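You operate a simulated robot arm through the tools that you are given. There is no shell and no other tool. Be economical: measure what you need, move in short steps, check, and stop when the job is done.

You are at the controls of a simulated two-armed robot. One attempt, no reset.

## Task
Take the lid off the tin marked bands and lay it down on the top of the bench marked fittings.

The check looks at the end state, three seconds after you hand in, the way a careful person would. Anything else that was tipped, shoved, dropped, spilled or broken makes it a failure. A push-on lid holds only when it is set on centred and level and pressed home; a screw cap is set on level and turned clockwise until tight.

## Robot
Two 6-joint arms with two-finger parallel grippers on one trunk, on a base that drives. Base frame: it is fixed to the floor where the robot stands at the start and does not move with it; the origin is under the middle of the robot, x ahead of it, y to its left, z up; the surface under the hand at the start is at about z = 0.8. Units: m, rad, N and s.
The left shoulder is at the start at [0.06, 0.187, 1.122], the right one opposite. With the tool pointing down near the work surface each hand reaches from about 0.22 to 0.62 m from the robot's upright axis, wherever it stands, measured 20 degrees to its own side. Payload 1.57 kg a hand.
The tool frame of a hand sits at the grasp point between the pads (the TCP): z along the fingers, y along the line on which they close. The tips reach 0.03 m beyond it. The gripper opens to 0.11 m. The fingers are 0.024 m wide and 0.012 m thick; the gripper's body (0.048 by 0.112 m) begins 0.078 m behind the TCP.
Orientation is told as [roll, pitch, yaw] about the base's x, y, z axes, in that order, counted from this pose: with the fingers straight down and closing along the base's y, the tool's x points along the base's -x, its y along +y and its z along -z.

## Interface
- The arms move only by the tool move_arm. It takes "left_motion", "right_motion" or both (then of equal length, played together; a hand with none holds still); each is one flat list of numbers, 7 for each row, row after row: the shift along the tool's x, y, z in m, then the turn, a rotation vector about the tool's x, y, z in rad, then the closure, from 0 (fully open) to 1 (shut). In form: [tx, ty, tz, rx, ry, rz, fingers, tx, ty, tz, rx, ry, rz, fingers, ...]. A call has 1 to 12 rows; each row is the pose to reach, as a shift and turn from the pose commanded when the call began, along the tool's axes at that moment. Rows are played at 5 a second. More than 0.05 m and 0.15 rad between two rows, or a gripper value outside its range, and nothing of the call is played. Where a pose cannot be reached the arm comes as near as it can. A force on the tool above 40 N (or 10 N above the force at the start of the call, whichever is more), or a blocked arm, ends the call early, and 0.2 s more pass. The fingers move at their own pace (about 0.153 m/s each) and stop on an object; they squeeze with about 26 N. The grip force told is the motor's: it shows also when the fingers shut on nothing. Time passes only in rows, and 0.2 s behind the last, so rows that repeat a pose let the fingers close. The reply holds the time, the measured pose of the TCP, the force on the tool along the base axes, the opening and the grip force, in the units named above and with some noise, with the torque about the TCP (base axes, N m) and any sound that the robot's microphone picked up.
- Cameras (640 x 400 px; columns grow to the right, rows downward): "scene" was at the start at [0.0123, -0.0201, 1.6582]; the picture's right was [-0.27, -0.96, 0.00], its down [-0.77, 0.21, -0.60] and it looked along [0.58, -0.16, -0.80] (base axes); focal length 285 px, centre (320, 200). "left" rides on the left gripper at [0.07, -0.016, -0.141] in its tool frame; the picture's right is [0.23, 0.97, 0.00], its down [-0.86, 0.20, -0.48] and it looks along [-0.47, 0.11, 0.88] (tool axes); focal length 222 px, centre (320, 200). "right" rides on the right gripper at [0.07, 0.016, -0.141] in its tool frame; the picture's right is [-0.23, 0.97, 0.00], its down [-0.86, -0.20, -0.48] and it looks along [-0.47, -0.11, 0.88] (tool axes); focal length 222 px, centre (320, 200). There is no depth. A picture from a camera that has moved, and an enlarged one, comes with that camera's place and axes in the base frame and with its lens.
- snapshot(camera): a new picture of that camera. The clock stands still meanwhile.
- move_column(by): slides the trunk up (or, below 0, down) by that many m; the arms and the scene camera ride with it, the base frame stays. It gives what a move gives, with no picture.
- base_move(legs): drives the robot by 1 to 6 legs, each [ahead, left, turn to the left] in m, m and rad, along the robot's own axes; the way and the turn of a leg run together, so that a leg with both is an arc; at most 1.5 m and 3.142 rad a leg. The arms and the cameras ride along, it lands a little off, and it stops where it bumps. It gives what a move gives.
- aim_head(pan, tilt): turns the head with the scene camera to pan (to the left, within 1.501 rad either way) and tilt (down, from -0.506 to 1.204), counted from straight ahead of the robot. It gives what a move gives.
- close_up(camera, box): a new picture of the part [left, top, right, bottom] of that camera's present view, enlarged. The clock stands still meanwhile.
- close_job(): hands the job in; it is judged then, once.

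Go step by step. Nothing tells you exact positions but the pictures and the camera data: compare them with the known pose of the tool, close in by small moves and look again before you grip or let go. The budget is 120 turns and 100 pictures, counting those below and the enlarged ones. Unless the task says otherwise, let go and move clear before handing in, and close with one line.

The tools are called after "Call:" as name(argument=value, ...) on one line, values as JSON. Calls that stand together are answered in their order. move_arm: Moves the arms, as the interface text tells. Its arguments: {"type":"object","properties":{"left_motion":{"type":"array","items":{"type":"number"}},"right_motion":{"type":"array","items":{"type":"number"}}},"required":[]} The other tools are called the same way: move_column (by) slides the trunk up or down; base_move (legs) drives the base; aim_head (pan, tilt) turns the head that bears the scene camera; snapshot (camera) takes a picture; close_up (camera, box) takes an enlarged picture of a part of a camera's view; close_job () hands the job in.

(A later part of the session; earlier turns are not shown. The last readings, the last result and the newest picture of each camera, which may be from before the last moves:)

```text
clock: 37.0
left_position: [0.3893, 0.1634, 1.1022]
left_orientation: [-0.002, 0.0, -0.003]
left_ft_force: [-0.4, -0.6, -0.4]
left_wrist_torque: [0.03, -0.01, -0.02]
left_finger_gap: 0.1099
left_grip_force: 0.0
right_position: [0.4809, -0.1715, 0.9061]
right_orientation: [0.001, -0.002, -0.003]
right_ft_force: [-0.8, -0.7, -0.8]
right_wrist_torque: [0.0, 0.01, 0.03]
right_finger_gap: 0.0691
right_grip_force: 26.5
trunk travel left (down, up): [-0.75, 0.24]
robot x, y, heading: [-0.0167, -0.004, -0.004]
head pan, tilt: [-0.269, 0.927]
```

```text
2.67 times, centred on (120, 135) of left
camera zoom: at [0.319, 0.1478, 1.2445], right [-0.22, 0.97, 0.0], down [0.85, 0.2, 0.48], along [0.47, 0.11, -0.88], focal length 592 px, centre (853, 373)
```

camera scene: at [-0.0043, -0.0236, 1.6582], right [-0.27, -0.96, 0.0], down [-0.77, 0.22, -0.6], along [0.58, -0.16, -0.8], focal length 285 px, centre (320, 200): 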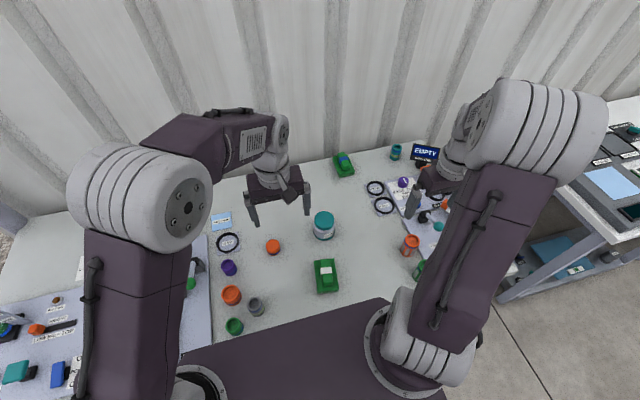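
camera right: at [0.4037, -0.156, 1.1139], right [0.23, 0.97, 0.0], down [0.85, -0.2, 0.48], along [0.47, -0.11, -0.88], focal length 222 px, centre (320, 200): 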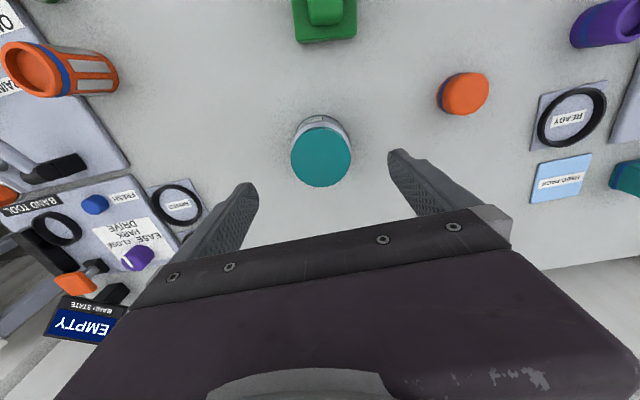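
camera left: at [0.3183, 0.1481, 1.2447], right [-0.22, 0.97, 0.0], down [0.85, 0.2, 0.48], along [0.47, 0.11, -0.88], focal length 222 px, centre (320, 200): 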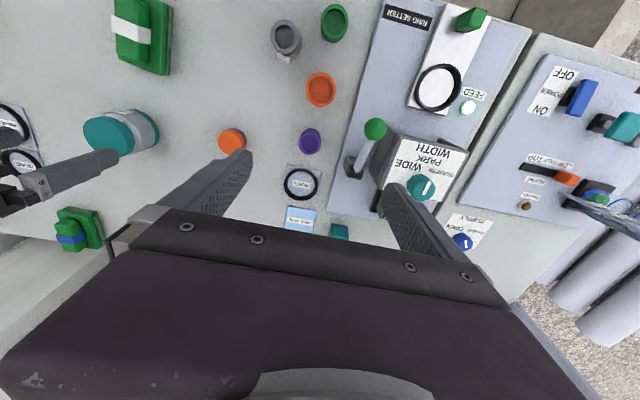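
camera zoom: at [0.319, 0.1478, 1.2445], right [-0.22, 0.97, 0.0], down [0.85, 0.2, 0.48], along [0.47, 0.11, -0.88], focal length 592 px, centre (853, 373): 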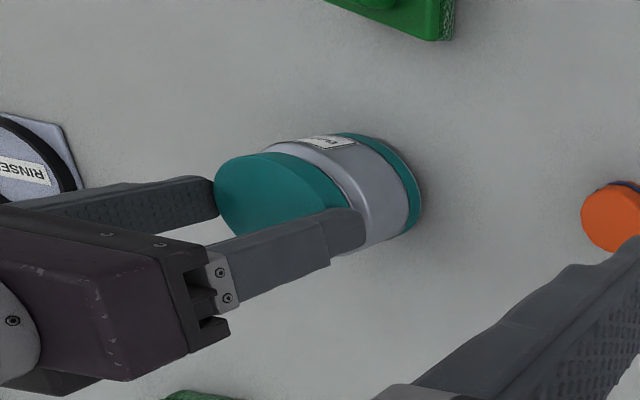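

The whole tin came up with the lid, so the left hand must hold the body. I set it back down, open, rise, and yaw the right hand 90° so its fingers leave room for the left.

Call:
move_arm(right_motion=[0, 0, 0.003, 0, 0, 0, 1, 0, 0, 0.006, 0, 0, 0, 1, 0, 0, 0.006, 0, 0, 0, 1, 0, 0, 0.006, 0, 0, 0, 0, 0, 0, 0.006, 0, 0, 0, 0])

Call:
move_arm(right_motion=[0, 0, -0.04, 0, 0, 0, 0, 0, 0, -0.05, 0, 0, -0.143, 0, 0, 0, -0.05, 0, 0, -0.286, 0, 0, 0, -0.05, 0, 0, -0.429, 0, 0, 0, -0.05, 0, 0, -0.571, 0, 0, 0, -0.05, 0, 0, -0.714, 0, 0, 0, -0.05, 0, 0, -0.857, 0, 0, 0, -0.05, 0, 0, -1.0, 0, 0, 0, -0.05, 0, 0, -1.143, 0, 0, 0, -0.05, 0, 0, -1.286, 0, 0, 0, -0.05, 0, 0, -1.429, 0, 0, 0, -0.05, 0, 0, -1.571, 0])

Call:
snapshot(camera="right")

Call:
snapshot(camera="scene")

```text
clock: 38.2
left_position: [0.3885, 0.1636, 1.1029]
left_orientation: [-0.002, -0.002, -0.003]
left_ft_force: [-0.1, 0.1, 0.1]
left_wrist_torque: [0.02, -0.01, 0.0]
left_finger_gap: 0.1102
left_grip_force: 0.0
right_position: [0.4802, -0.1716, 0.9012]
right_orientation: [0.001, 0.0, -0.003]
right_ft_force: [0.2, -0.1, -1.0]
right_wrist_torque: [0.02, -0.01, 0.0]
right_finger_gap: 0.11
right_grip_force: 0.0
trunk travel left (down, up): [-0.75, 0.24]
robot x, y, heading: [-0.0144, -0.0024, -0.002]
head pan, tilt: [-0.269, 0.927]
```

```text
clock: 40.8
left_position: [0.3892, 0.1648, 1.1029]
left_orientation: [-0.002, -0.002, -0.005]
left_ft_force: [-0.5, -0.5, 0.3]
left_wrist_torque: [0.01, -0.01, -0.03]
left_finger_gap: 0.11
left_grip_force: 0.1
right_position: [0.4796, -0.173, 0.9504]
right_orientation: [-0.001, 0.001, 1.567]
right_ft_force: [0.9, -0.5, -0.3]
right_wrist_torque: [0.0, -0.02, -0.01]
right_finger_gap: 0.1102
right_grip_force: 0.0
trunk travel left (down, up): [-0.75, 0.24]
robot x, y, heading: [-0.015, -0.0045, -0.004]
head pan, tilt: [-0.269, 0.927]
```

```text
60 pictures are left
camera right: at [0.4639, -0.2437, 1.0926], right [-0.97, 0.23, 0.0], down [0.2, 0.85, 0.48], along [0.11, 0.47, -0.88], focal length 222 px, centre (320, 200)
```

right: 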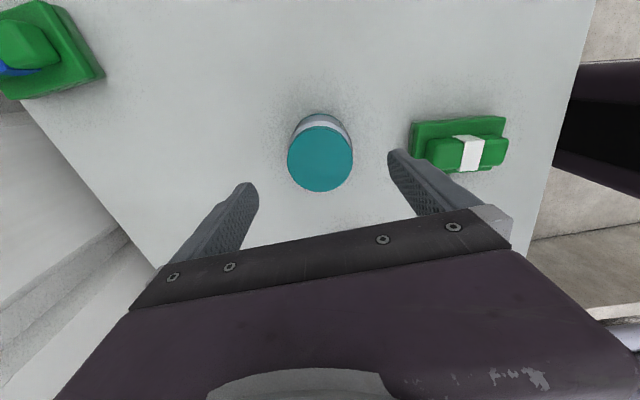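

```text
59 pictures are left
camera scene: at [-0.0014, -0.0233, 1.6582], right [-0.27, -0.96, 0.0], down [-0.77, 0.22, -0.6], along [0.58, -0.16, -0.8], focal length 285 px, centre (320, 200)
```

scene: 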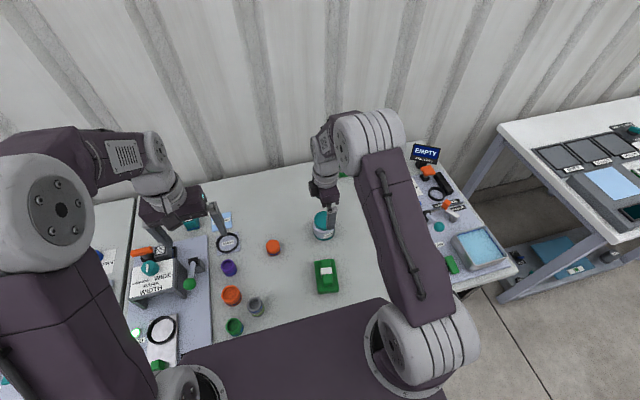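

The tin sits undisturbed at [0.479, -0.174]. I regrip the lid with the right hand now closing along x, and turn the left hand by -90° in free air.

Call:
move_arm(right_motion=[0, 0, 0.025, 0, 0, 0, 0, 0, 0, 0.049, 0, 0, 0, 0, 0, 0, 0.049, 0, 0, 0, 1, 0, 0, 0.049, 0, 0, 0, 1, 0, 0, 0.049, 0, 0, 0, 1])

Call:
move_arm(left_motion=[-0.0082, -0.0058, 0, 0, 0, 0.143, 0, -0.0164, -0.0116, 0, 0, 0, 0.286, 0, -0.0245, -0.0175, 0, 0, 0, 0.429, 0, -0.0327, -0.0233, 0, 0, 0, 0.571, 0, -0.0409, -0.0291, 0, 0, 0, 0.714, 0, -0.0491, -0.0349, 0, 0, 0, 0.857, 0, -0.0573, -0.0407, 0, 0, 0, 1.0, 0, -0.0655, -0.0465, 0, 0, 0, 1.143, 0, -0.0736, -0.0524, 0, 0, 0, 1.286, 0, -0.0818, -0.0582, 0, 0, 0, 1.429, 0, -0.09, -0.064, 0, 0, 0, 1.571, 0])

Call:
snapshot(camera="left")

Call:
snapshot(camera="scene")

```text
clock: 42.0
left_position: [0.3889, 0.1639, 1.1036]
left_orientation: [-0.003, -0.004, -0.004]
left_ft_force: [-0.3, 0.0, -0.8]
left_wrist_torque: [0.02, 0.02, 0.01]
left_finger_gap: 0.1101
left_grip_force: 0.1
right_position: [0.4785, -0.1719, 0.9015]
right_orientation: [0.0, 0.001, 1.567]
right_ft_force: [0.1, -0.1, -1.4]
right_wrist_torque: [0.01, 0.04, -0.02]
right_finger_gap: 0.069
right_grip_force: 25.9
trunk travel left (down, up): [-0.75, 0.24]
robot x, y, heading: [-0.0155, -0.0074, 0.001]
head pan, tilt: [-0.269, 0.927]
```

```text
clock: 44.4
left_position: [0.4817, 0.0974, 1.0986]
left_orientation: [0.002, -0.002, -1.577]
left_ft_force: [0.4, 0.3, 0.2]
left_wrist_torque: [0.0, 0.0, -0.03]
left_finger_gap: 0.1099
left_grip_force: 0.0
right_position: [0.4794, -0.1723, 0.9026]
right_orientation: [0.001, -0.001, 1.567]
right_ft_force: [0.1, -1.1, -0.1]
right_wrist_torque: [0.0, 0.02, 0.02]
right_finger_gap: 0.0692
right_grip_force: 25.9
trunk travel left (down, up): [-0.75, 0.24]
robot x, y, heading: [-0.0132, -0.0032, -0.003]
head pan, tilt: [-0.269, 0.927]
```

```text
58 pictures are left
camera left: at [0.4658, 0.1676, 1.2407], right [0.98, 0.22, 0.0], down [0.19, -0.86, 0.48], along [0.11, -0.47, -0.88], focal length 222 px, centre (320, 200)
```

left: 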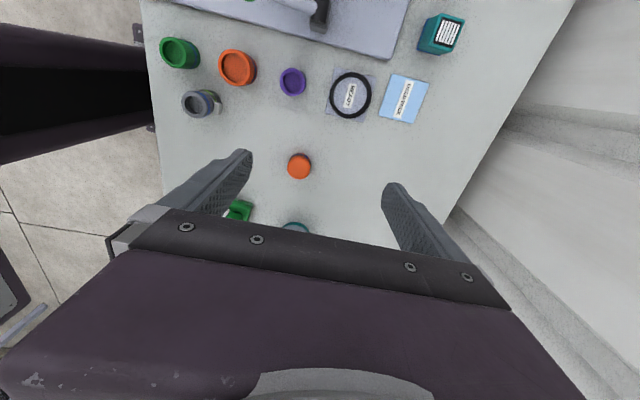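

```text
57 pictures are left
camera scene: at [-0.0008, -0.0236, 1.6582], right [-0.27, -0.96, 0.0], down [-0.77, 0.22, -0.6], along [0.58, -0.16, -0.8], focal length 285 px, centre (320, 200)
```

scene: 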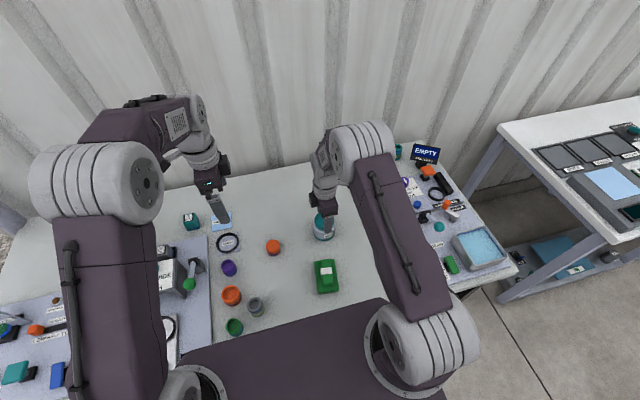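

Now I tilt the left hand 45° so the fingers point toward the tin's body, staying well back along the approach line.

Call:
move_arm(left_motion=[-0.01, 0, 0.009, 0, -0.131, 0, 0, -0.02, 0, 0.018, 0, -0.262, 0, 0, -0.03, -0.001, 0.027, 0, -0.393, 0, 0, -0.039, -0.001, 0.036, 0, -0.524, 0, 0, -0.049, -0.001, 0.046, 0, -0.655, 0, 0, -0.058, -0.002, 0.055, 0, -0.785, 0, 0])

Call:
snapshot(camera="left")

Call:
snapshot(camera="scene")

```text
clock: 45.8
left_position: [0.4791, 0.0399, 1.0457]
left_orientation: [0.002, -0.79, -1.578]
left_ft_force: [-0.7, -0.6, 0.2]
left_wrist_torque: [0.0, -0.01, -0.03]
left_finger_gap: 0.1104
left_grip_force: 0.0
right_position: [0.4782, -0.1703, 0.9024]
right_orientation: [0.001, 0.0, 1.568]
right_ft_force: [-0.2, -0.6, -0.8]
right_wrist_torque: [-0.03, -0.01, -0.04]
right_finger_gap: 0.0692
right_grip_force: 25.8
trunk travel left (down, up): [-0.75, 0.24]
robot x, y, heading: [-0.0127, -0.0037, -0.005]
head pan, tilt: [-0.269, 0.927]
```

```text
56 pictures are left
camera left: at [0.4645, 0.1897, 1.0964], right [0.97, 0.16, -0.16], down [0.2, -0.26, 0.94], along [0.11, -0.95, -0.29], focal length 222 px, centre (320, 200)
```

left: 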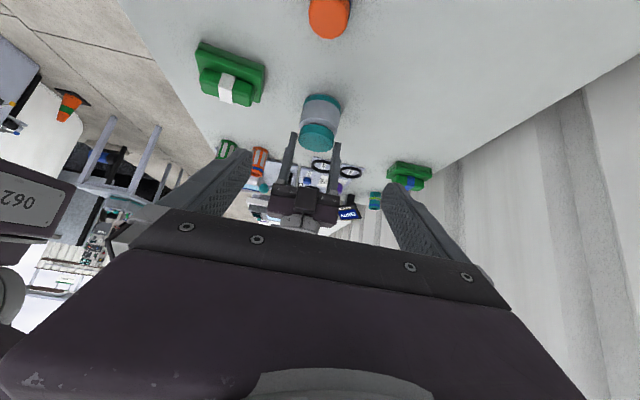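

```text
55 pictures are left
camera scene: at [-0.0007, -0.0228, 1.6582], right [-0.27, -0.96, 0.0], down [-0.77, 0.21, -0.6], along [0.58, -0.16, -0.8], focal length 285 px, centre (320, 200)
```

scene: 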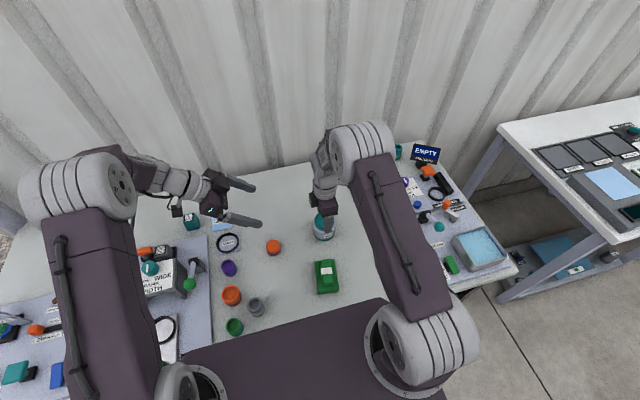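

The approach line is aimed at the tin. I advance the left hand along its fingers to about 0.09 m short of the grasp, then look.

Call:
move_arm(left_motion=[0, 0, 0.045, 0, 0, 0, 0, 0, 0, 0.09, 0, 0, 0, 0, 0, 0, 0.135, 0, 0, 0, 0, 0, 0, 0.18, 0, 0, 0, 0, 0, 0, 0.2, 0, 0, 0, 0])

Call:
snapshot(camera="left")

Call:
close_up(camera="scene", box=[200, 140, 400, 265])

```text
clock: 47.0
left_position: [0.4804, -0.1011, 0.9031]
left_orientation: [0.003, -0.786, -1.576]
left_ft_force: [-1.0, 0.4, -0.5]
left_wrist_torque: [-0.02, 0.01, -0.02]
left_finger_gap: 0.1101
left_grip_force: 0.1
right_position: [0.4789, -0.1713, 0.9017]
right_orientation: [0.0, -0.001, 1.568]
right_ft_force: [0.0, -0.1, -0.2]
right_wrist_torque: [-0.01, -0.04, -0.02]
right_finger_gap: 0.0689
right_grip_force: 26.2
trunk travel left (down, up): [-0.75, 0.24]
robot x, y, heading: [-0.0144, 0.0011, -0.001]
head pan, tilt: [-0.269, 0.927]
```

```text
54 pictures are left
camera left: at [0.4653, 0.0492, 0.9551], right [0.97, 0.16, -0.16], down [0.2, -0.27, 0.94], along [0.11, -0.95, -0.29], focal length 222 px, centre (320, 200)
```

left: 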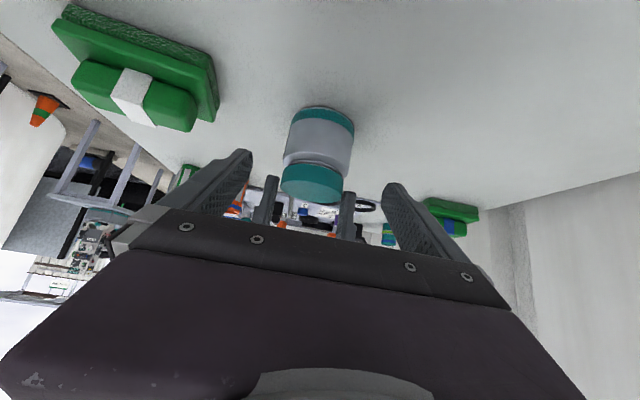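

```text
3.20 times, centred on (300, 202) of scene
camera zoom: at [-0.0011, -0.0235, 1.6582], right [-0.27, -0.96, 0.0], down [-0.77, 0.22, -0.6], along [0.58, -0.16, -0.8], focal length 911 px, centre (384, 192)
```

zoom: 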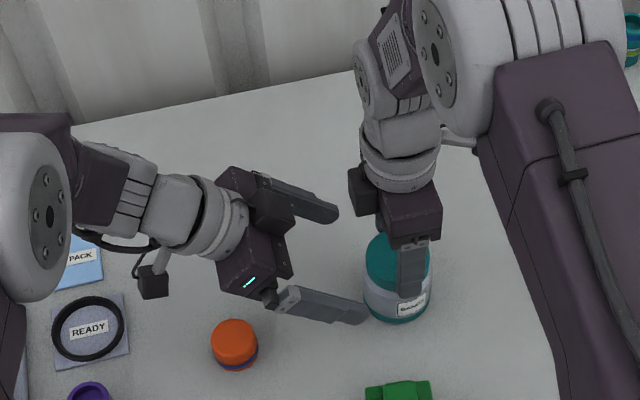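

The tin body (z 0.80–0.87) lies between the open left fingers. I advance the last 0.087 m without closing.

Call:
move_arm(left_motion=[0, 0, 0.03, 0, 0, 0, 0, 0, 0, 0.06, 0, 0, 0, 0, 0, 0, 0.087, 0, 0, 0, 0])

Call:
snapshot(camera="left")

Call:
close_up(camera="scene", box=[240, 165, 400, 265])

Call:
snapshot(camera="right")

```text
clock: 47.8
left_position: [0.479, -0.1651, 0.8416]
left_orientation: [0.003, -0.789, -1.577]
left_ft_force: [-0.1, -0.3, -0.1]
left_wrist_torque: [-0.02, 0.02, 0.01]
left_finger_gap: 0.1099
left_grip_force: 0.0
right_position: [0.4788, -0.1722, 0.9013]
right_orientation: [0.0, 0.0, 1.568]
right_ft_force: [-0.4, -0.1, -0.7]
right_wrist_torque: [0.0, 0.02, 0.02]
right_finger_gap: 0.069
right_grip_force: 26.2
trunk travel left (down, up): [-0.75, 0.24]
robot x, y, heading: [-0.0155, -0.0033, -0.004]
head pan, tilt: [-0.269, 0.927]
```

```text
52 pictures are left
camera left: at [0.4643, -0.015, 0.8926], right [0.97, 0.16, -0.16], down [0.2, -0.27, 0.94], along [0.11, -0.95, -0.29], focal length 222 px, centre (320, 200)
```

left: 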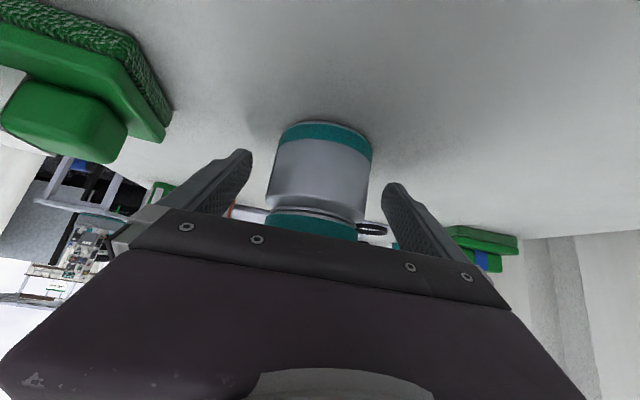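

```text
4.00 times, centred on (320, 215) of scene
camera zoom: at [-0.0011, -0.0239, 1.6582], right [-0.27, -0.96, 0.0], down [-0.77, 0.22, -0.6], along [0.58, -0.16, -0.8], focal length 1139 px, centre (320, 140)
```

zoom: 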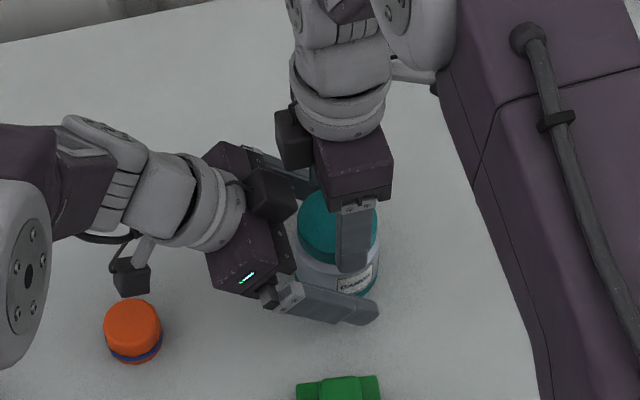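

```text
50 pictures are left
camera right: at [0.4621, -0.2425, 1.0436], right [-0.97, 0.23, 0.0], down [0.2, 0.85, 0.48], along [0.11, 0.47, -0.88], focal length 222 px, centre (320, 200)
```

right: 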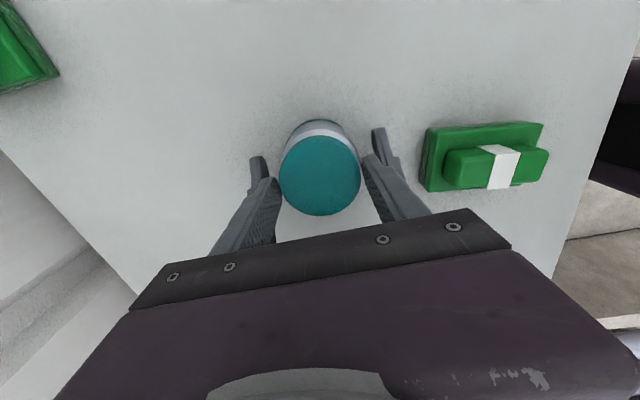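

Both hands are clear of each other and the left fingers straddle the body. Close the left hand.

Call:
move_arm(left_motion=[0, 0, 0, 0, 0, 0, 0.3, 0, 0, 0, 0, 0, 0, 1, 0, 0, 0, 0, 0, 0, 1, 0, 0, 0, 0, 0, 0, 1])

Call:
close_up(camera="scene", box=[240, 165, 400, 265])

```text
clock: 48.8
left_position: [0.4788, -0.164, 0.841]
left_orientation: [0.002, -0.787, -1.577]
left_ft_force: [-2.7, -2.5, -0.1]
left_wrist_torque: [0.04, -0.05, -0.02]
left_finger_gap: 0.0719
left_grip_force: 26.1
right_position: [0.4781, -0.1719, 0.9032]
right_orientation: [0.0, 0.0, 1.567]
right_ft_force: [3.1, 1.9, -0.4]
right_wrist_torque: [0.08, -0.14, 0.03]
right_finger_gap: 0.0687
right_grip_force: 25.5
trunk travel left (down, up): [-0.75, 0.24]
robot x, y, heading: [-0.0127, -0.0057, -0.003]
head pan, tilt: [-0.269, 0.927]
```

```text
4.00 times, centred on (320, 215) of scene
camera zoom: at [-0.0011, -0.0235, 1.6582], right [-0.27, -0.96, 0.0], down [-0.77, 0.22, -0.6], along [0.58, -0.16, -0.8], focal length 1139 px, centre (320, 140)
```

zoom: 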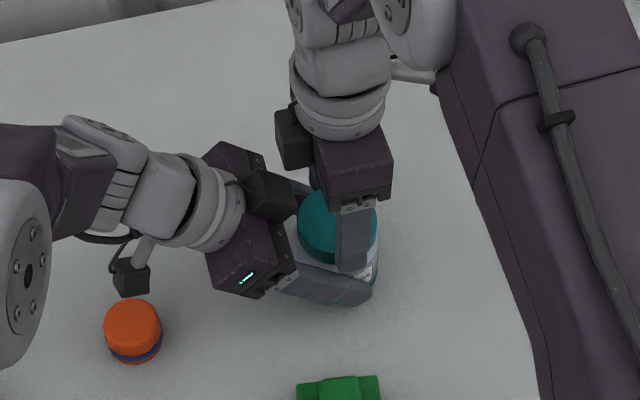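

The left hand holds the body (72 mm), the right the lid. Now pull the lid up gently, watching the forces.

Call:
move_arm(right_motion=[0, 0, -0.001, 0, 0, 0, 1, 0, 0, -0.002, 0, 0, 0, 1, 0, 0, -0.003, 0, 0, 0, 1, 0, 0, -0.004, 0, 0, 0, 1])

Call:
close_up(camera="right", box=[220, 80, 420, 205])

```text
clock: 49.8
left_position: [0.4803, -0.1639, 0.8435]
left_orientation: [0.005, -0.789, -1.579]
left_ft_force: [-5.5, -2.6, 19.5]
left_wrist_torque: [-0.13, -0.16, -0.28]
left_finger_gap: 0.0714
left_grip_force: 26.3
right_position: [0.4797, -0.1724, 0.9068]
right_orientation: [0.001, -0.001, 1.569]
right_ft_force: [5.6, 1.6, -21.9]
right_wrist_torque: [0.1, -0.23, 0.25]
right_finger_gap: 0.0687
right_grip_force: 25.9
trunk travel left (down, up): [-0.75, 0.24]
robot x, y, heading: [-0.0158, -0.0047, -0.001]
head pan, tilt: [-0.269, 0.927]
```

```text
3.20 times, centred on (320, 142) of right
camera zoom: at [0.4634, -0.2425, 1.0475], right [-0.97, 0.23, 0.0], down [0.2, 0.85, 0.48], along [0.11, 0.47, -0.88], focal length 711 px, centre (320, 384)
```

zoom: 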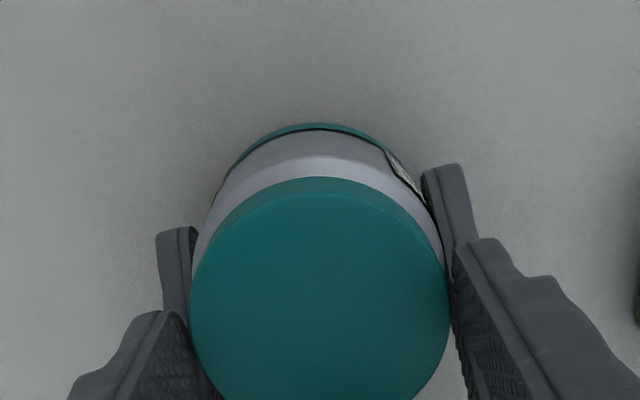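

At 22 N it still holds, so it may be a screw lid. I relax the pull and try a counter-clockwise twist.

Call:
move_arm(right_motion=[0, 0, 0.002, 0, 0, 0, 1, 0, 0, 0.004, 0, 0, 0, 1, 0, 0, 0.004, 0, 0, -0.1, 1, 0, 0, 0.004, 0, 0, -0.2, 1, 0, 0, 0.004, 0, 0, -0.3, 1])

Call:
close_up(camera="right", box=[220, 80, 420, 205])

```text
clock: 51.0
left_position: [0.4797, -0.1618, 0.841]
left_orientation: [0.001, -0.783, -1.573]
left_ft_force: [7.6, 6.4, -12.1]
left_wrist_torque: [-0.1, 0.4, 0.29]
left_finger_gap: 0.0686
left_grip_force: 26.7
right_position: [0.4815, -0.173, 0.9022]
right_orientation: [0.002, -0.001, 1.871]
right_ft_force: [-7.5, -5.4, 11.1]
right_wrist_torque: [-0.18, 0.1, -0.23]
right_finger_gap: 0.0684
right_grip_force: 26.1
trunk travel left (down, up): [-0.75, 0.24]
robot x, y, heading: [-0.0137, -0.0064, -0.002]
head pan, tilt: [-0.269, 0.927]
```

```text
3.20 times, centred on (320, 142) of right
camera zoom: at [0.4848, -0.2454, 1.0437], right [-1.0, -0.07, 0.0], down [-0.06, 0.88, 0.48], along [-0.03, 0.48, -0.88], focal length 711 px, centre (320, 384)
```

zoom: 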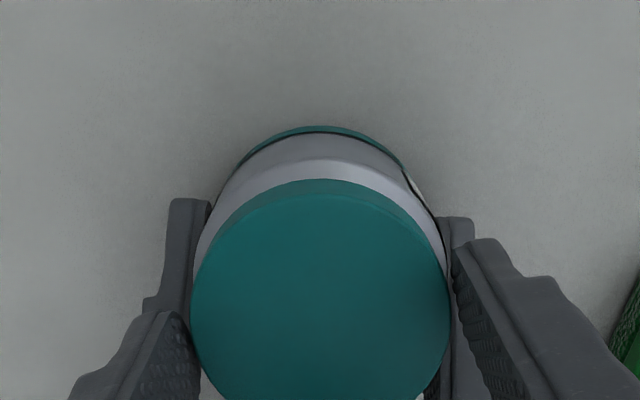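

The twist went through with little torque; I check in the scene whether the label (body) turned as well.

Call:
close_up(camera="scene", box=[284, 195, 364, 245])

Call:
close_up(camera="left", box=[220, 80, 420, 250])

```text
8.00 times, centred on (324, 220) of scene
camera zoom: at [-0.0012, -0.0234, 1.6582], right [-0.27, -0.96, 0.0], down [-0.77, 0.22, -0.6], along [0.58, -0.16, -0.8], focal length 2278 px, centre (288, 40)
```

zoom: 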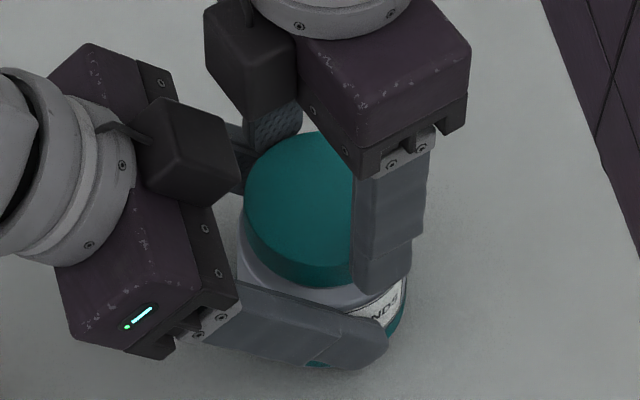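

```text
2.35 times, centred on (320, 165) of left
camera zoom: at [0.464, -0.0135, 0.892], right [0.97, 0.16, -0.16], down [0.2, -0.27, 0.94], along [0.11, -0.95, -0.29], focal length 523 px, centre (320, 282)
```

zoom: 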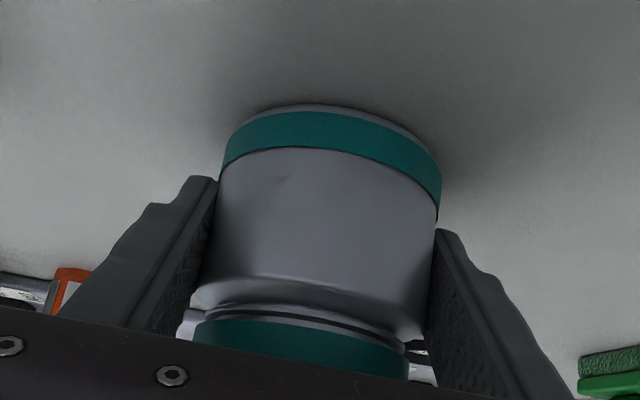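

The body turned about 10° but maybe the lid some too. I twist on 0.75 rad and compare again.

Call:
move_arm(right_motion=[0, 0, 0, 0, 0, -0.1, 1, 0, 0, -0.0005, 0, 0, -0.2, 1, 0, 0, -0.0005, 0, 0, -0.3, 1, 0, 0, -0.001, 0, 0, -0.4, 1, 0, 0, -0.001, 0, 0, -0.5, 1, 0, 0, -0.001, 0, 0, -0.6, 1, 0, 0, -0.001, 0, 0, -0.75, 1])

Call:
close_up(camera="scene", box=[284, 195, 364, 245])

Call:
close_up(camera="left", box=[220, 80, 420, 250])

```text
clock: 51.7
left_position: [0.4788, -0.1608, 0.8393]
left_orientation: [-0.002, -0.784, -1.564]
left_ft_force: [0.2, 1.8, 2.1]
left_wrist_torque: [-0.42, 0.33, 0.07]
left_finger_gap: 0.0686
left_grip_force: 26.5
right_position: [0.4814, -0.175, 0.9033]
right_orientation: [-0.003, 0.003, 2.06]
right_ft_force: [-1.6, -2.0, 1.9]
right_wrist_torque: [0.22, -0.24, -0.11]
right_finger_gap: 0.0656
right_grip_force: 26.5
trunk travel left (down, up): [-0.75, 0.24]
robot x, y, heading: [-0.0129, -0.0016, -0.001]
head pan, tilt: [-0.269, 0.927]
stopped in row 3 (right hand): the force on the tool passed its limit at 43 N (the readings are from after the stop); the commanded pose is now the measured one
```

```text
8.00 times, centred on (324, 220) of scene
camera zoom: at [-0.0016, -0.0233, 1.6582], right [-0.27, -0.96, 0.0], down [-0.77, 0.22, -0.6], along [0.58, -0.16, -0.8], focal length 2278 px, centre (288, 40)
```

zoom: 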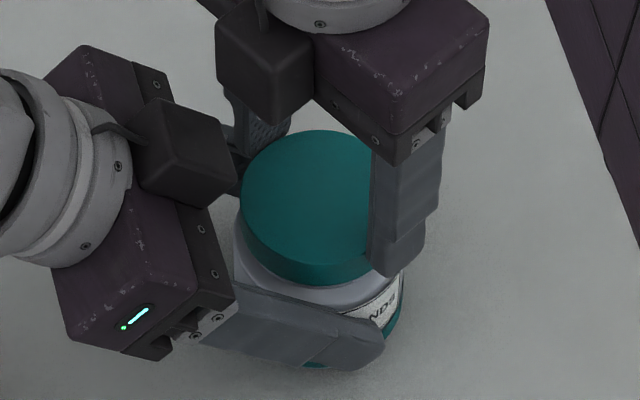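

```text
2.35 times, centred on (320, 165) of left
camera zoom: at [0.4635, -0.012, 0.8917], right [0.97, 0.16, -0.16], down [0.2, -0.27, 0.94], along [0.11, -0.95, -0.29], focal length 523 px, centre (320, 282)
```

zoom: 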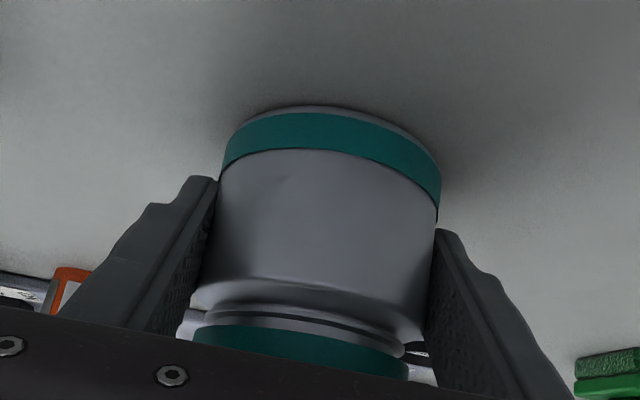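

The right finger ran into the left finger at this angle and slipped on the lid. I open the right hand, rise, turn back to 90°, and regrip for a firmer straight pull test.

Call:
move_arm(right_motion=[0, 0, 0, 0, 0, 0, 0, 0, 0, 0, 0, 0, 0, 0, 0, 0, -0.04, 0, 0, 0, 0, 0, 0, -0.04, 0, 0, 0.14, 0, 0, 0, -0.04, 0, 0, 0.28, 0, 0, 0, -0.04, 0, 0, 0.42, 0, 0, 0, -0.04, 0, 0, 0.49, 0])

Call:
snapshot(camera="right")

Call:
close_up(camera="scene", box=[284, 195, 364, 245])

```text
clock: 53.3
left_position: [0.4795, -0.1606, 0.8392]
left_orientation: [-0.004, -0.784, -1.565]
left_ft_force: [-0.9, 0.4, -0.2]
left_wrist_torque: [-0.01, -0.02, -0.07]
left_finger_gap: 0.0686
left_grip_force: 26.0
right_position: [0.4811, -0.1745, 0.9445]
right_orientation: [-0.005, 0.001, 1.569]
right_ft_force: [0.6, -0.7, 0.3]
right_wrist_torque: [-0.01, 0.02, -0.01]
right_finger_gap: 0.1098
right_grip_force: 0.2
trunk travel left (down, up): [-0.75, 0.24]
robot x, y, heading: [-0.0131, -0.0043, -0.005]
head pan, tilt: [-0.269, 0.927]
```

```text
42 pictures are left
camera right: at [0.4648, -0.2446, 1.0852], right [-0.97, 0.23, -0.01], down [0.2, 0.86, 0.48], along [0.11, 0.46, -0.88], focal length 222 px, centre (320, 200)
```

right: 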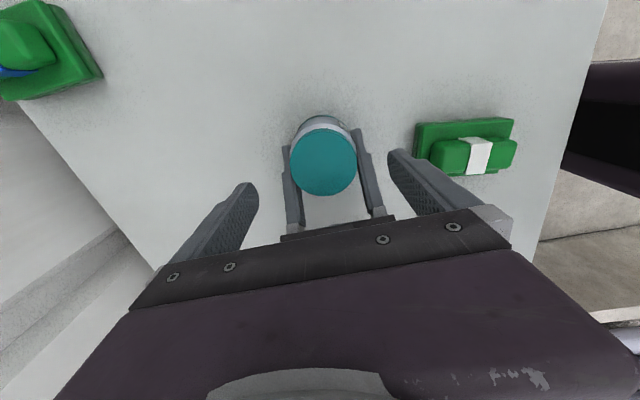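

```text
8.00 times, centred on (324, 220) of scene
camera zoom: at [-0.0014, -0.0234, 1.6582], right [-0.27, -0.96, 0.0], down [-0.77, 0.22, -0.6], along [0.58, -0.16, -0.8], focal length 2278 px, centre (288, 40)
```

zoom: 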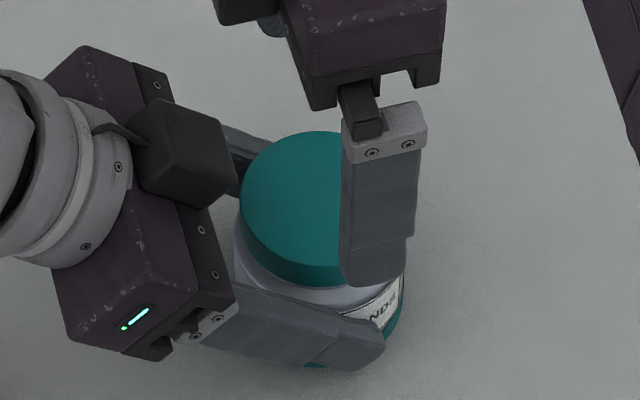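

Regrip the lid at z ≈ 0.902 and pull more firmly.

Call:
move_arm(right_motion=[0, 0.003, 0.02, 0, 0, 0, 0, 0, 0.003, 0.042, 0, 0, 0, 0, 0, 0.003, 0.042, 0, 0, 0, 1, 0, 0.003, 0.042, 0, 0, 0, 1, 0, 0.003, 0.042, 0, 0, 0, 1])

Call:
move_arm(right_motion=[0, 0, -0.002, 0, 0, 0, 1, 0, 0, -0.004, 0, 0, 0, 1, 0, 0, -0.005, 0, 0, 0, 1, 0, 0, -0.006, 0, 0, 0, 1, 0, 0, -0.007, 0, 0, 0, 1])

Call:
close_up(camera="right", box=[220, 80, 420, 205])

```text
clock: 54.5
left_position: [0.4805, -0.1608, 0.8392]
left_orientation: [-0.004, -0.782, -1.562]
left_ft_force: [1.1, -0.6, -0.7]
left_wrist_torque: [-0.01, 0.0, 0.03]
left_finger_gap: 0.0682
left_grip_force: 25.9
right_position: [0.4798, -0.1759, 0.9005]
right_orientation: [-0.005, 0.004, 1.571]
right_ft_force: [-2.0, -0.5, 0.4]
right_wrist_torque: [-0.01, 0.11, 0.02]
right_finger_gap: 0.0704
right_grip_force: 25.8
trunk travel left (down, up): [-0.75, 0.24]
robot x, y, heading: [-0.0119, -0.0049, -0.005]
head pan, tilt: [-0.269, 0.927]
```

```text
clock: 55.7
left_position: [0.4794, -0.1628, 0.8401]
left_orientation: [-0.006, -0.784, -1.566]
left_ft_force: [-8.6, -2.6, 21.1]
left_wrist_torque: [-0.11, -0.33, -0.07]
left_finger_gap: 0.0685
left_grip_force: 26.0
right_position: [0.4795, -0.1739, 0.9073]
right_orientation: [-0.004, 0.002, 1.572]
right_ft_force: [8.2, 1.8, -22.7]
right_wrist_torque: [0.01, -0.23, -0.08]
right_finger_gap: 0.0706
right_grip_force: 25.8
trunk travel left (down, up): [-0.75, 0.24]
robot x, y, heading: [-0.0152, -0.0003, -0.001]
head pan, tilt: [-0.269, 0.927]
```

```text
3.20 times, centred on (320, 142) of right
camera zoom: at [0.4625, -0.2455, 1.05], right [-0.97, 0.23, -0.01], down [0.2, 0.86, 0.48], along [0.11, 0.47, -0.88], focal length 711 px, centre (320, 384)
```

zoom: 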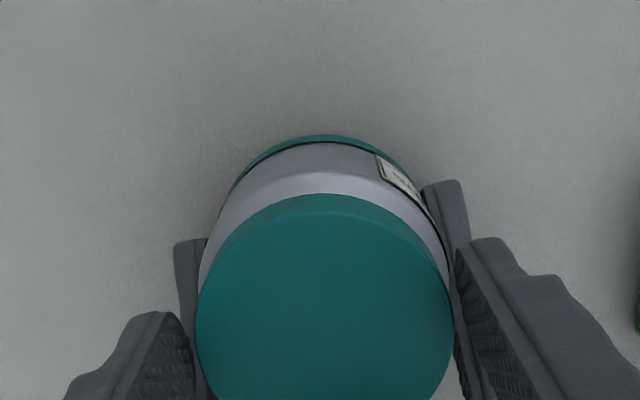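

The hands have separated ~6 mm at a steady 22 N, so something slipped or moved. I look where.

Call:
close_up(camera="left", box=[220, 80, 420, 250])

Call:
close_up(camera="scene", box=[284, 195, 364, 245])

```text
2.35 times, centred on (320, 165) of left
camera zoom: at [0.4637, -0.0126, 0.8917], right [0.97, 0.16, -0.16], down [0.2, -0.27, 0.94], along [0.11, -0.95, -0.29], focal length 523 px, centre (320, 282)
```

zoom: 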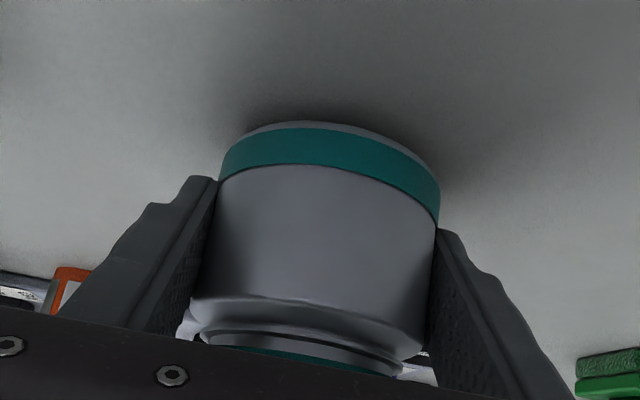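

```text
8.00 times, centred on (324, 220) of scene
camera zoom: at [-0.0012, -0.0235, 1.6582], right [-0.27, -0.96, 0.0], down [-0.77, 0.22, -0.6], along [0.58, -0.16, -0.8], focal length 2278 px, centre (288, 40)
```

zoom: 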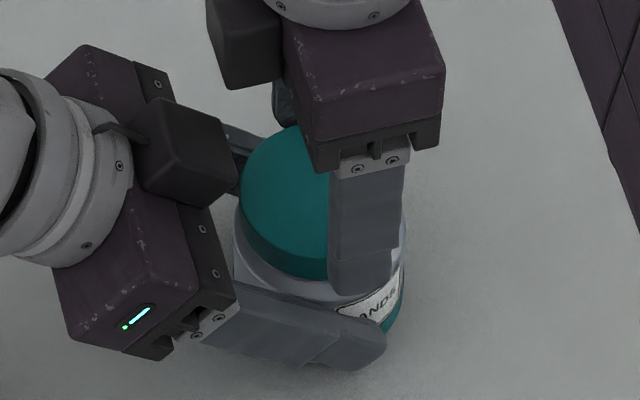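

The body slid up in the left fingers at 22 N, so the lid is a screw cap, needing turning. I set the tin down, regrip the body, and prepare a ratchet: right hand slightly higher and turned back to 73°.

Call:
move_arm(left_motion=[0, 0, 0, 0, 0, 0, 0.15, 0, 0, 0, 0, 0, 0, 0.15, 0, 0, 0, 0, 0, 0, 0.15, 0, 0, 0.003, 0, 0, 0, 0.15, 0, 0, 0.003, 0, 0, 0, 1, 0, 0, 0.003, 0, 0, 0, 1, 0, 0, 0.003, 0, 0, 0, 1, 0, 0, 0.003, 0, 0, 0, 1, 0, 0, 0.003, 0, 0, 0, 1, 0, 0, 0.003, 0, 0, 0, 1, 0, 0, 0.003, 0, 0, 0, 1], right_motion=[0, 0, 0, 0, 0, 0, 1, 0, 0, 0.003, 0, 0, 0, 1, 0, 0, 0.0065, 0, 0, 0, 1, 0, 0, 0.0065, 0, 0, 0, 1, 0, 0, 0.0065, 0, 0, 0, 1, 0, 0, 0.0065, 0, 0, 0, 1, 0, 0, 0.0065, 0, 0, 0, 0.15, 0, 0, 0.0015, 0, 0, 0.15, 0.15, 0, 0, 0.0015, 0, 0, 0.3, 0.15, 0, 0, 0.0015, 0, 0, 0.3, 1, 0, 0, 0.0015, 0, 0, 0.3, 1])

Call:
close_up(camera="scene", box=[284, 195, 364, 245])

Call:
close_up(camera="right", box=[220, 80, 420, 205])

```text
clock: 58.1
left_position: [0.4791, -0.1631, 0.837]
left_orientation: [-0.001, -0.782, -1.563]
left_ft_force: [5.3, -0.8, -2.5]
left_wrist_torque: [0.07, 0.16, 0.04]
left_finger_gap: 0.0683
left_grip_force: 25.9
right_position: [0.478, -0.1744, 0.9046]
right_orientation: [-0.005, 0.0, 1.27]
right_ft_force: [-5.1, 1.0, 1.8]
right_wrist_torque: [0.06, 0.23, 0.01]
right_finger_gap: 0.0656
right_grip_force: 26.0
trunk travel left (down, up): [-0.75, 0.24]
robot x, y, heading: [-0.0135, 0.001, -0.004]
head pan, tilt: [-0.269, 0.927]
```

```text
8.00 times, centred on (324, 220) of scene
camera zoom: at [-0.0012, -0.0235, 1.6582], right [-0.27, -0.96, 0.0], down [-0.77, 0.22, -0.6], along [0.58, -0.16, -0.8], focal length 2278 px, centre (288, 40)
```

zoom: 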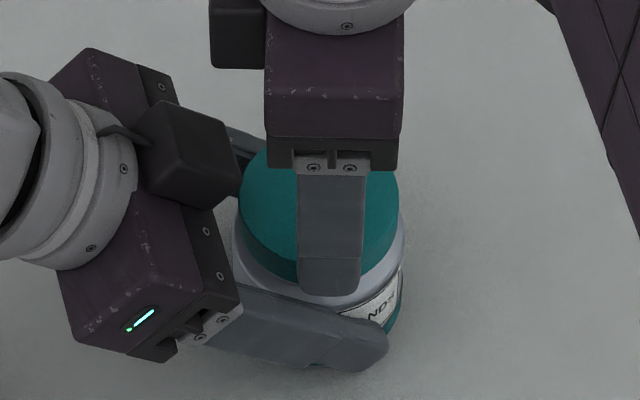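

```text
3.20 times, centred on (320, 142) of right
camera zoom: at [0.4422, -0.2376, 1.0476], right [-0.86, 0.51, 0.0], down [0.44, 0.76, 0.48], along [0.24, 0.41, -0.88], focal length 711 px, centre (320, 384)
```

zoom: 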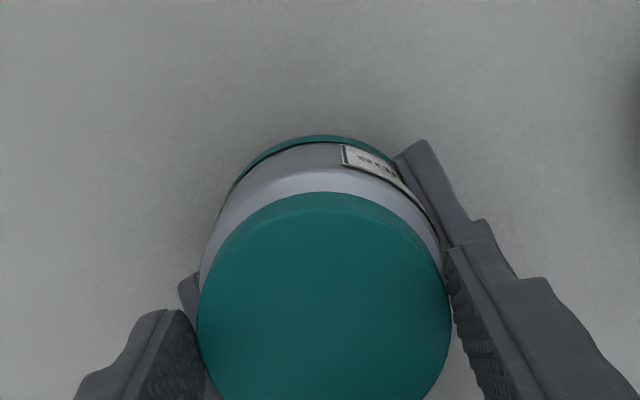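

The gap is now 65.6 mm – the true lid width; earlier (69 mm) I was clamping the body's shoulder. Now with the lid itself gripped, I pull up gently.

Call:
move_arm(right_motion=[0, 0, -0.001, 0, 0, 0, 1, 0, 0, -0.002, 0, 0, 0, 1, 0, 0, -0.003, 0, 0, 0, 1, 0, 0, -0.004, 0, 0, 0, 1, 0, 0, -0.005, 0, 0, 0, 1])

Call:
close_up(camera="left", box=[220, 80, 420, 250])

Call:
close_up(camera="right", box=[220, 80, 420, 205])

```text
clock: 59.3
left_position: [0.4815, -0.1641, 0.8379]
left_orientation: [-0.003, -0.786, -1.568]
left_ft_force: [-4.8, 6.9, 27.0]
left_wrist_torque: [-0.47, -0.34, -0.03]
left_finger_gap: 0.0683
left_grip_force: 26.6
right_position: [0.479, -0.1746, 0.911]
right_orientation: [-0.006, 0.001, 1.272]
right_ft_force: [5.4, -6.8, -29.2]
right_wrist_torque: [-0.29, 0.02, -0.02]
right_finger_gap: 0.0657
right_grip_force: 25.7
trunk travel left (down, up): [-0.75, 0.24]
robot x, y, heading: [-0.0137, -0.0019, 0.0]
head pan, tilt: [-0.269, 0.927]
```

```text
2.35 times, centred on (320, 165) of left
camera zoom: at [0.4643, -0.0147, 0.8892], right [0.97, 0.16, -0.16], down [0.2, -0.27, 0.94], along [0.11, -0.95, -0.29], focal length 523 px, centre (320, 282)
```

zoom: 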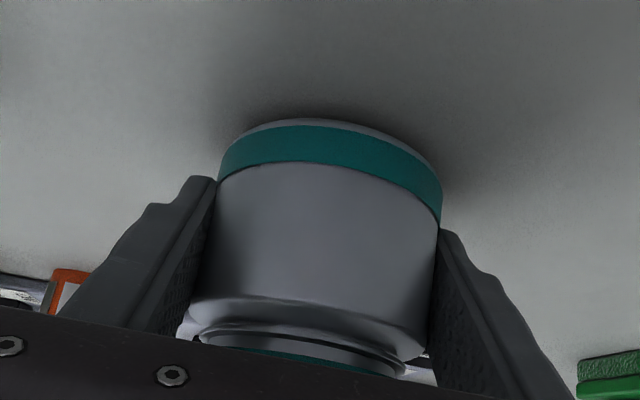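

```text
3.20 times, centred on (320, 142) of right
camera zoom: at [0.4418, -0.2371, 1.0528], right [-0.86, 0.5, -0.01], down [0.44, 0.76, 0.48], along [0.25, 0.41, -0.88], focal length 711 px, centre (320, 384)
```

zoom: 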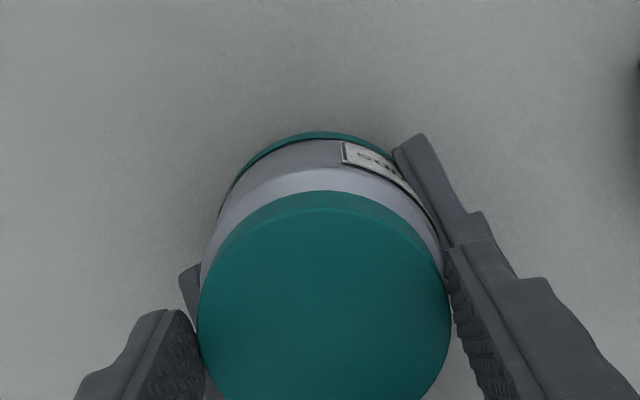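

Even with the lid itself at 29 N it holds and the body slips, so it's threaded. I relax the pull and twist the lid counter-clockwise within the clear range (73°→105°).

Call:
move_arm(right_motion=[0, 0, 0.0025, 0, 0, 0, 1, 0, 0, 0.003, 0, 0, 0, 1, 0, 0, 0.003, 0, 0, -0.14, 1, 0, 0, 0.003, 0, 0, -0.28, 1, 0, 0, 0.003, 0, 0, -0.42, 1, 0, 0, 0.003, 0, 0, -0.56, 1])

Call:
close_up(camera="right", box=[220, 80, 420, 205])

Call:
close_up(camera="scene", box=[284, 195, 364, 245])

```text
clock: 60.7
left_position: [0.4793, -0.1629, 0.836]
left_orientation: [-0.007, -0.782, -1.564]
left_ft_force: [1.6, -18.3, -6.0]
left_wrist_torque: [0.36, -0.32, 0.05]
left_finger_gap: 0.0684
left_grip_force: 26.1
right_position: [0.4805, -0.1743, 0.9081]
right_orientation: [-0.006, 0.003, 1.836]
right_ft_force: [-2.3, 18.4, 5.6]
right_wrist_torque: [0.98, 0.47, -0.05]
right_finger_gap: 0.0655
right_grip_force: 26.2
trunk travel left (down, up): [-0.75, 0.24]
robot x, y, heading: [-0.0121, -0.0015, -0.002]
head pan, tilt: [-0.269, 0.927]
```

```text
3.20 times, centred on (320, 142) of right
camera zoom: at [0.4813, -0.2473, 1.0502], right [-1.0, -0.03, -0.01], down [-0.03, 0.88, 0.48], along [-0.01, 0.48, -0.88], focal length 711 px, centre (320, 384)
```

zoom: 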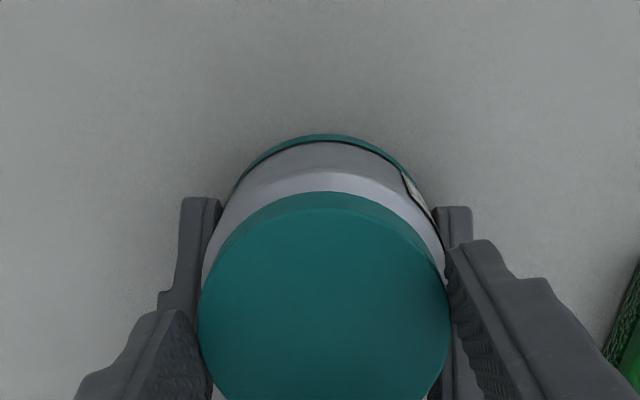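

```text
8.00 times, centred on (324, 220) of scene
camera zoom: at [-0.0012, -0.0235, 1.6582], right [-0.27, -0.96, 0.0], down [-0.77, 0.22, -0.6], along [0.58, -0.16, -0.8], focal length 2278 px, centre (288, 40)
```

zoom: 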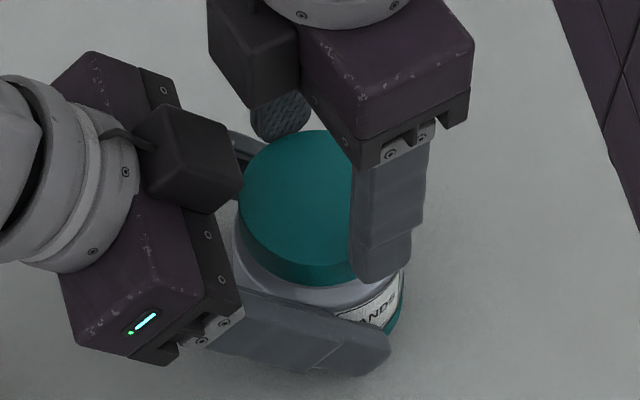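

The label stayed put while the lid turned ~32°: it is unscrewing. I ratchet: open, turn back, close, twist again.

Call:
move_arm(right_motion=[0, 0, 0, 0, 0, 0, 0.15, 0, 0, 0, 0, 0, 0.14, 0.15, 0, 0, 0, 0, 0, 0.28, 0.15, 0, 0, 0, 0, 0, 0.42, 0.15, 0, 0, 0, 0, 0, 0.56, 0.15, 0, 0, 0, 0, 0, 0.56, 1, 0, 0, 0, 0, 0, 0.56, 1, 0, 0, 0, 0, 0, 0.42, 1, 0, 0, 0, 0, 0, 0.28, 1, 0, 0, 0, 0, 0, 0.14, 1, 0, 0, 0, 0, 0, 0, 1])

Call:
move_arm(right_motion=[0, 0, 0, 0, 0, 0, 0.15, 0, 0, -0.001, 0, 0, 0.14, 0.15, 0, 0, -0.001, 0, 0, 0.28, 0.15, 0, 0, -0.001, 0, 0, 0.42, 0.15, 0, 0, -0.001, 0, 0, 0.56, 0.15, 0, 0, -0.001, 0, 0, 0.56, 1, 0, 0, -0.001, 0, 0, 0.56, 1, 0, 0, -0.001, 0, 0, 0.42, 1, 0, 0, -0.001, 0, 0, 0.28, 1, 0, 0, -0.001, 0, 0, 0.14, 1, 0, 0, -0.001, 0, 0, 0, 1])

Call:
close_up(camera="left", box=[220, 80, 420, 250])

Call:
close_up(camera="scene", box=[284, 195, 364, 245])

```text
clock: 63.1
left_position: [0.4789, -0.1636, 0.8362]
left_orientation: [-0.007, -0.785, -1.563]
left_ft_force: [-8.6, 1.7, 3.2]
left_wrist_torque: [0.03, -0.97, -0.06]
left_finger_gap: 0.0684
left_grip_force: 25.3
right_position: [0.481, -0.1754, 0.9084]
right_orientation: [-0.009, 0.003, 1.833]
right_ft_force: [8.8, -1.3, -4.1]
right_wrist_torque: [-0.15, 0.31, -0.09]
right_finger_gap: 0.0694
right_grip_force: 25.5
trunk travel left (down, up): [-0.75, 0.24]
robot x, y, heading: [-0.0176, -0.0019, -0.003]
head pan, tilt: [-0.269, 0.927]
```

```text
clock: 65.5
left_position: [0.48, -0.1641, 0.8365]
left_orientation: [-0.007, -0.783, -1.567]
left_ft_force: [-12.7, 6.2, 3.9]
left_wrist_torque: [-0.19, -1.12, -0.04]
left_finger_gap: 0.0686
left_grip_force: 26.0
right_position: [0.4792, -0.1746, 0.9105]
right_orientation: [-0.008, 0.004, 1.834]
right_ft_force: [12.9, -6.0, -4.0]
right_wrist_torque: [-0.21, 0.22, -0.05]
right_finger_gap: 0.0707
right_grip_force: 26.2
trunk travel left (down, up): [-0.75, 0.24]
robot x, y, heading: [-0.0135, -0.0061, -0.004]
head pan, tilt: [-0.269, 0.927]
```

```text
2.35 times, centred on (320, 165) of left
camera zoom: at [0.4634, -0.0143, 0.8881], right [0.97, 0.16, -0.17], down [0.2, -0.27, 0.94], along [0.11, -0.95, -0.29], focal length 523 px, centre (320, 282)
```

zoom: 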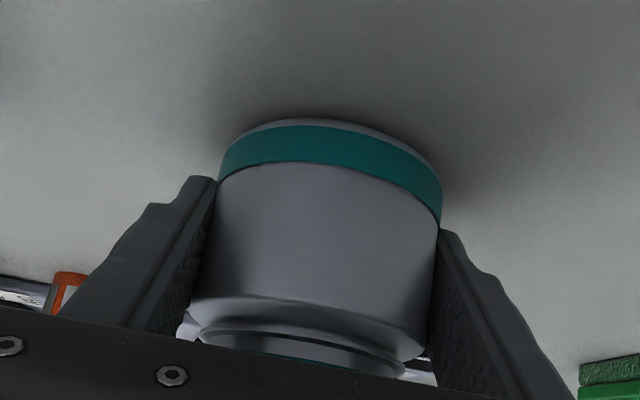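

```text
8.00 times, centred on (324, 220) of scene
camera zoom: at [-0.0011, -0.0235, 1.6582], right [-0.27, -0.96, 0.0], down [-0.77, 0.22, -0.6], along [0.58, -0.16, -0.8], focal length 2278 px, centre (288, 40)
```

zoom: 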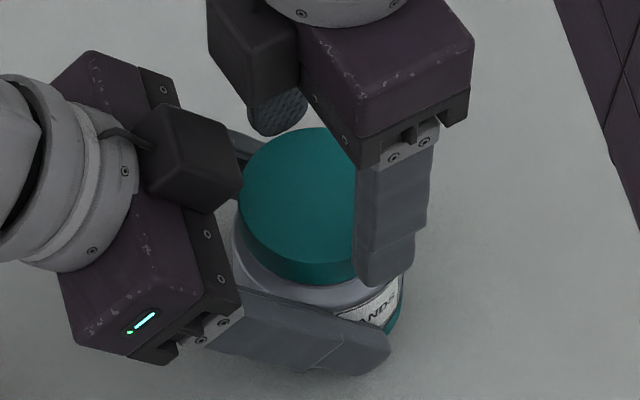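

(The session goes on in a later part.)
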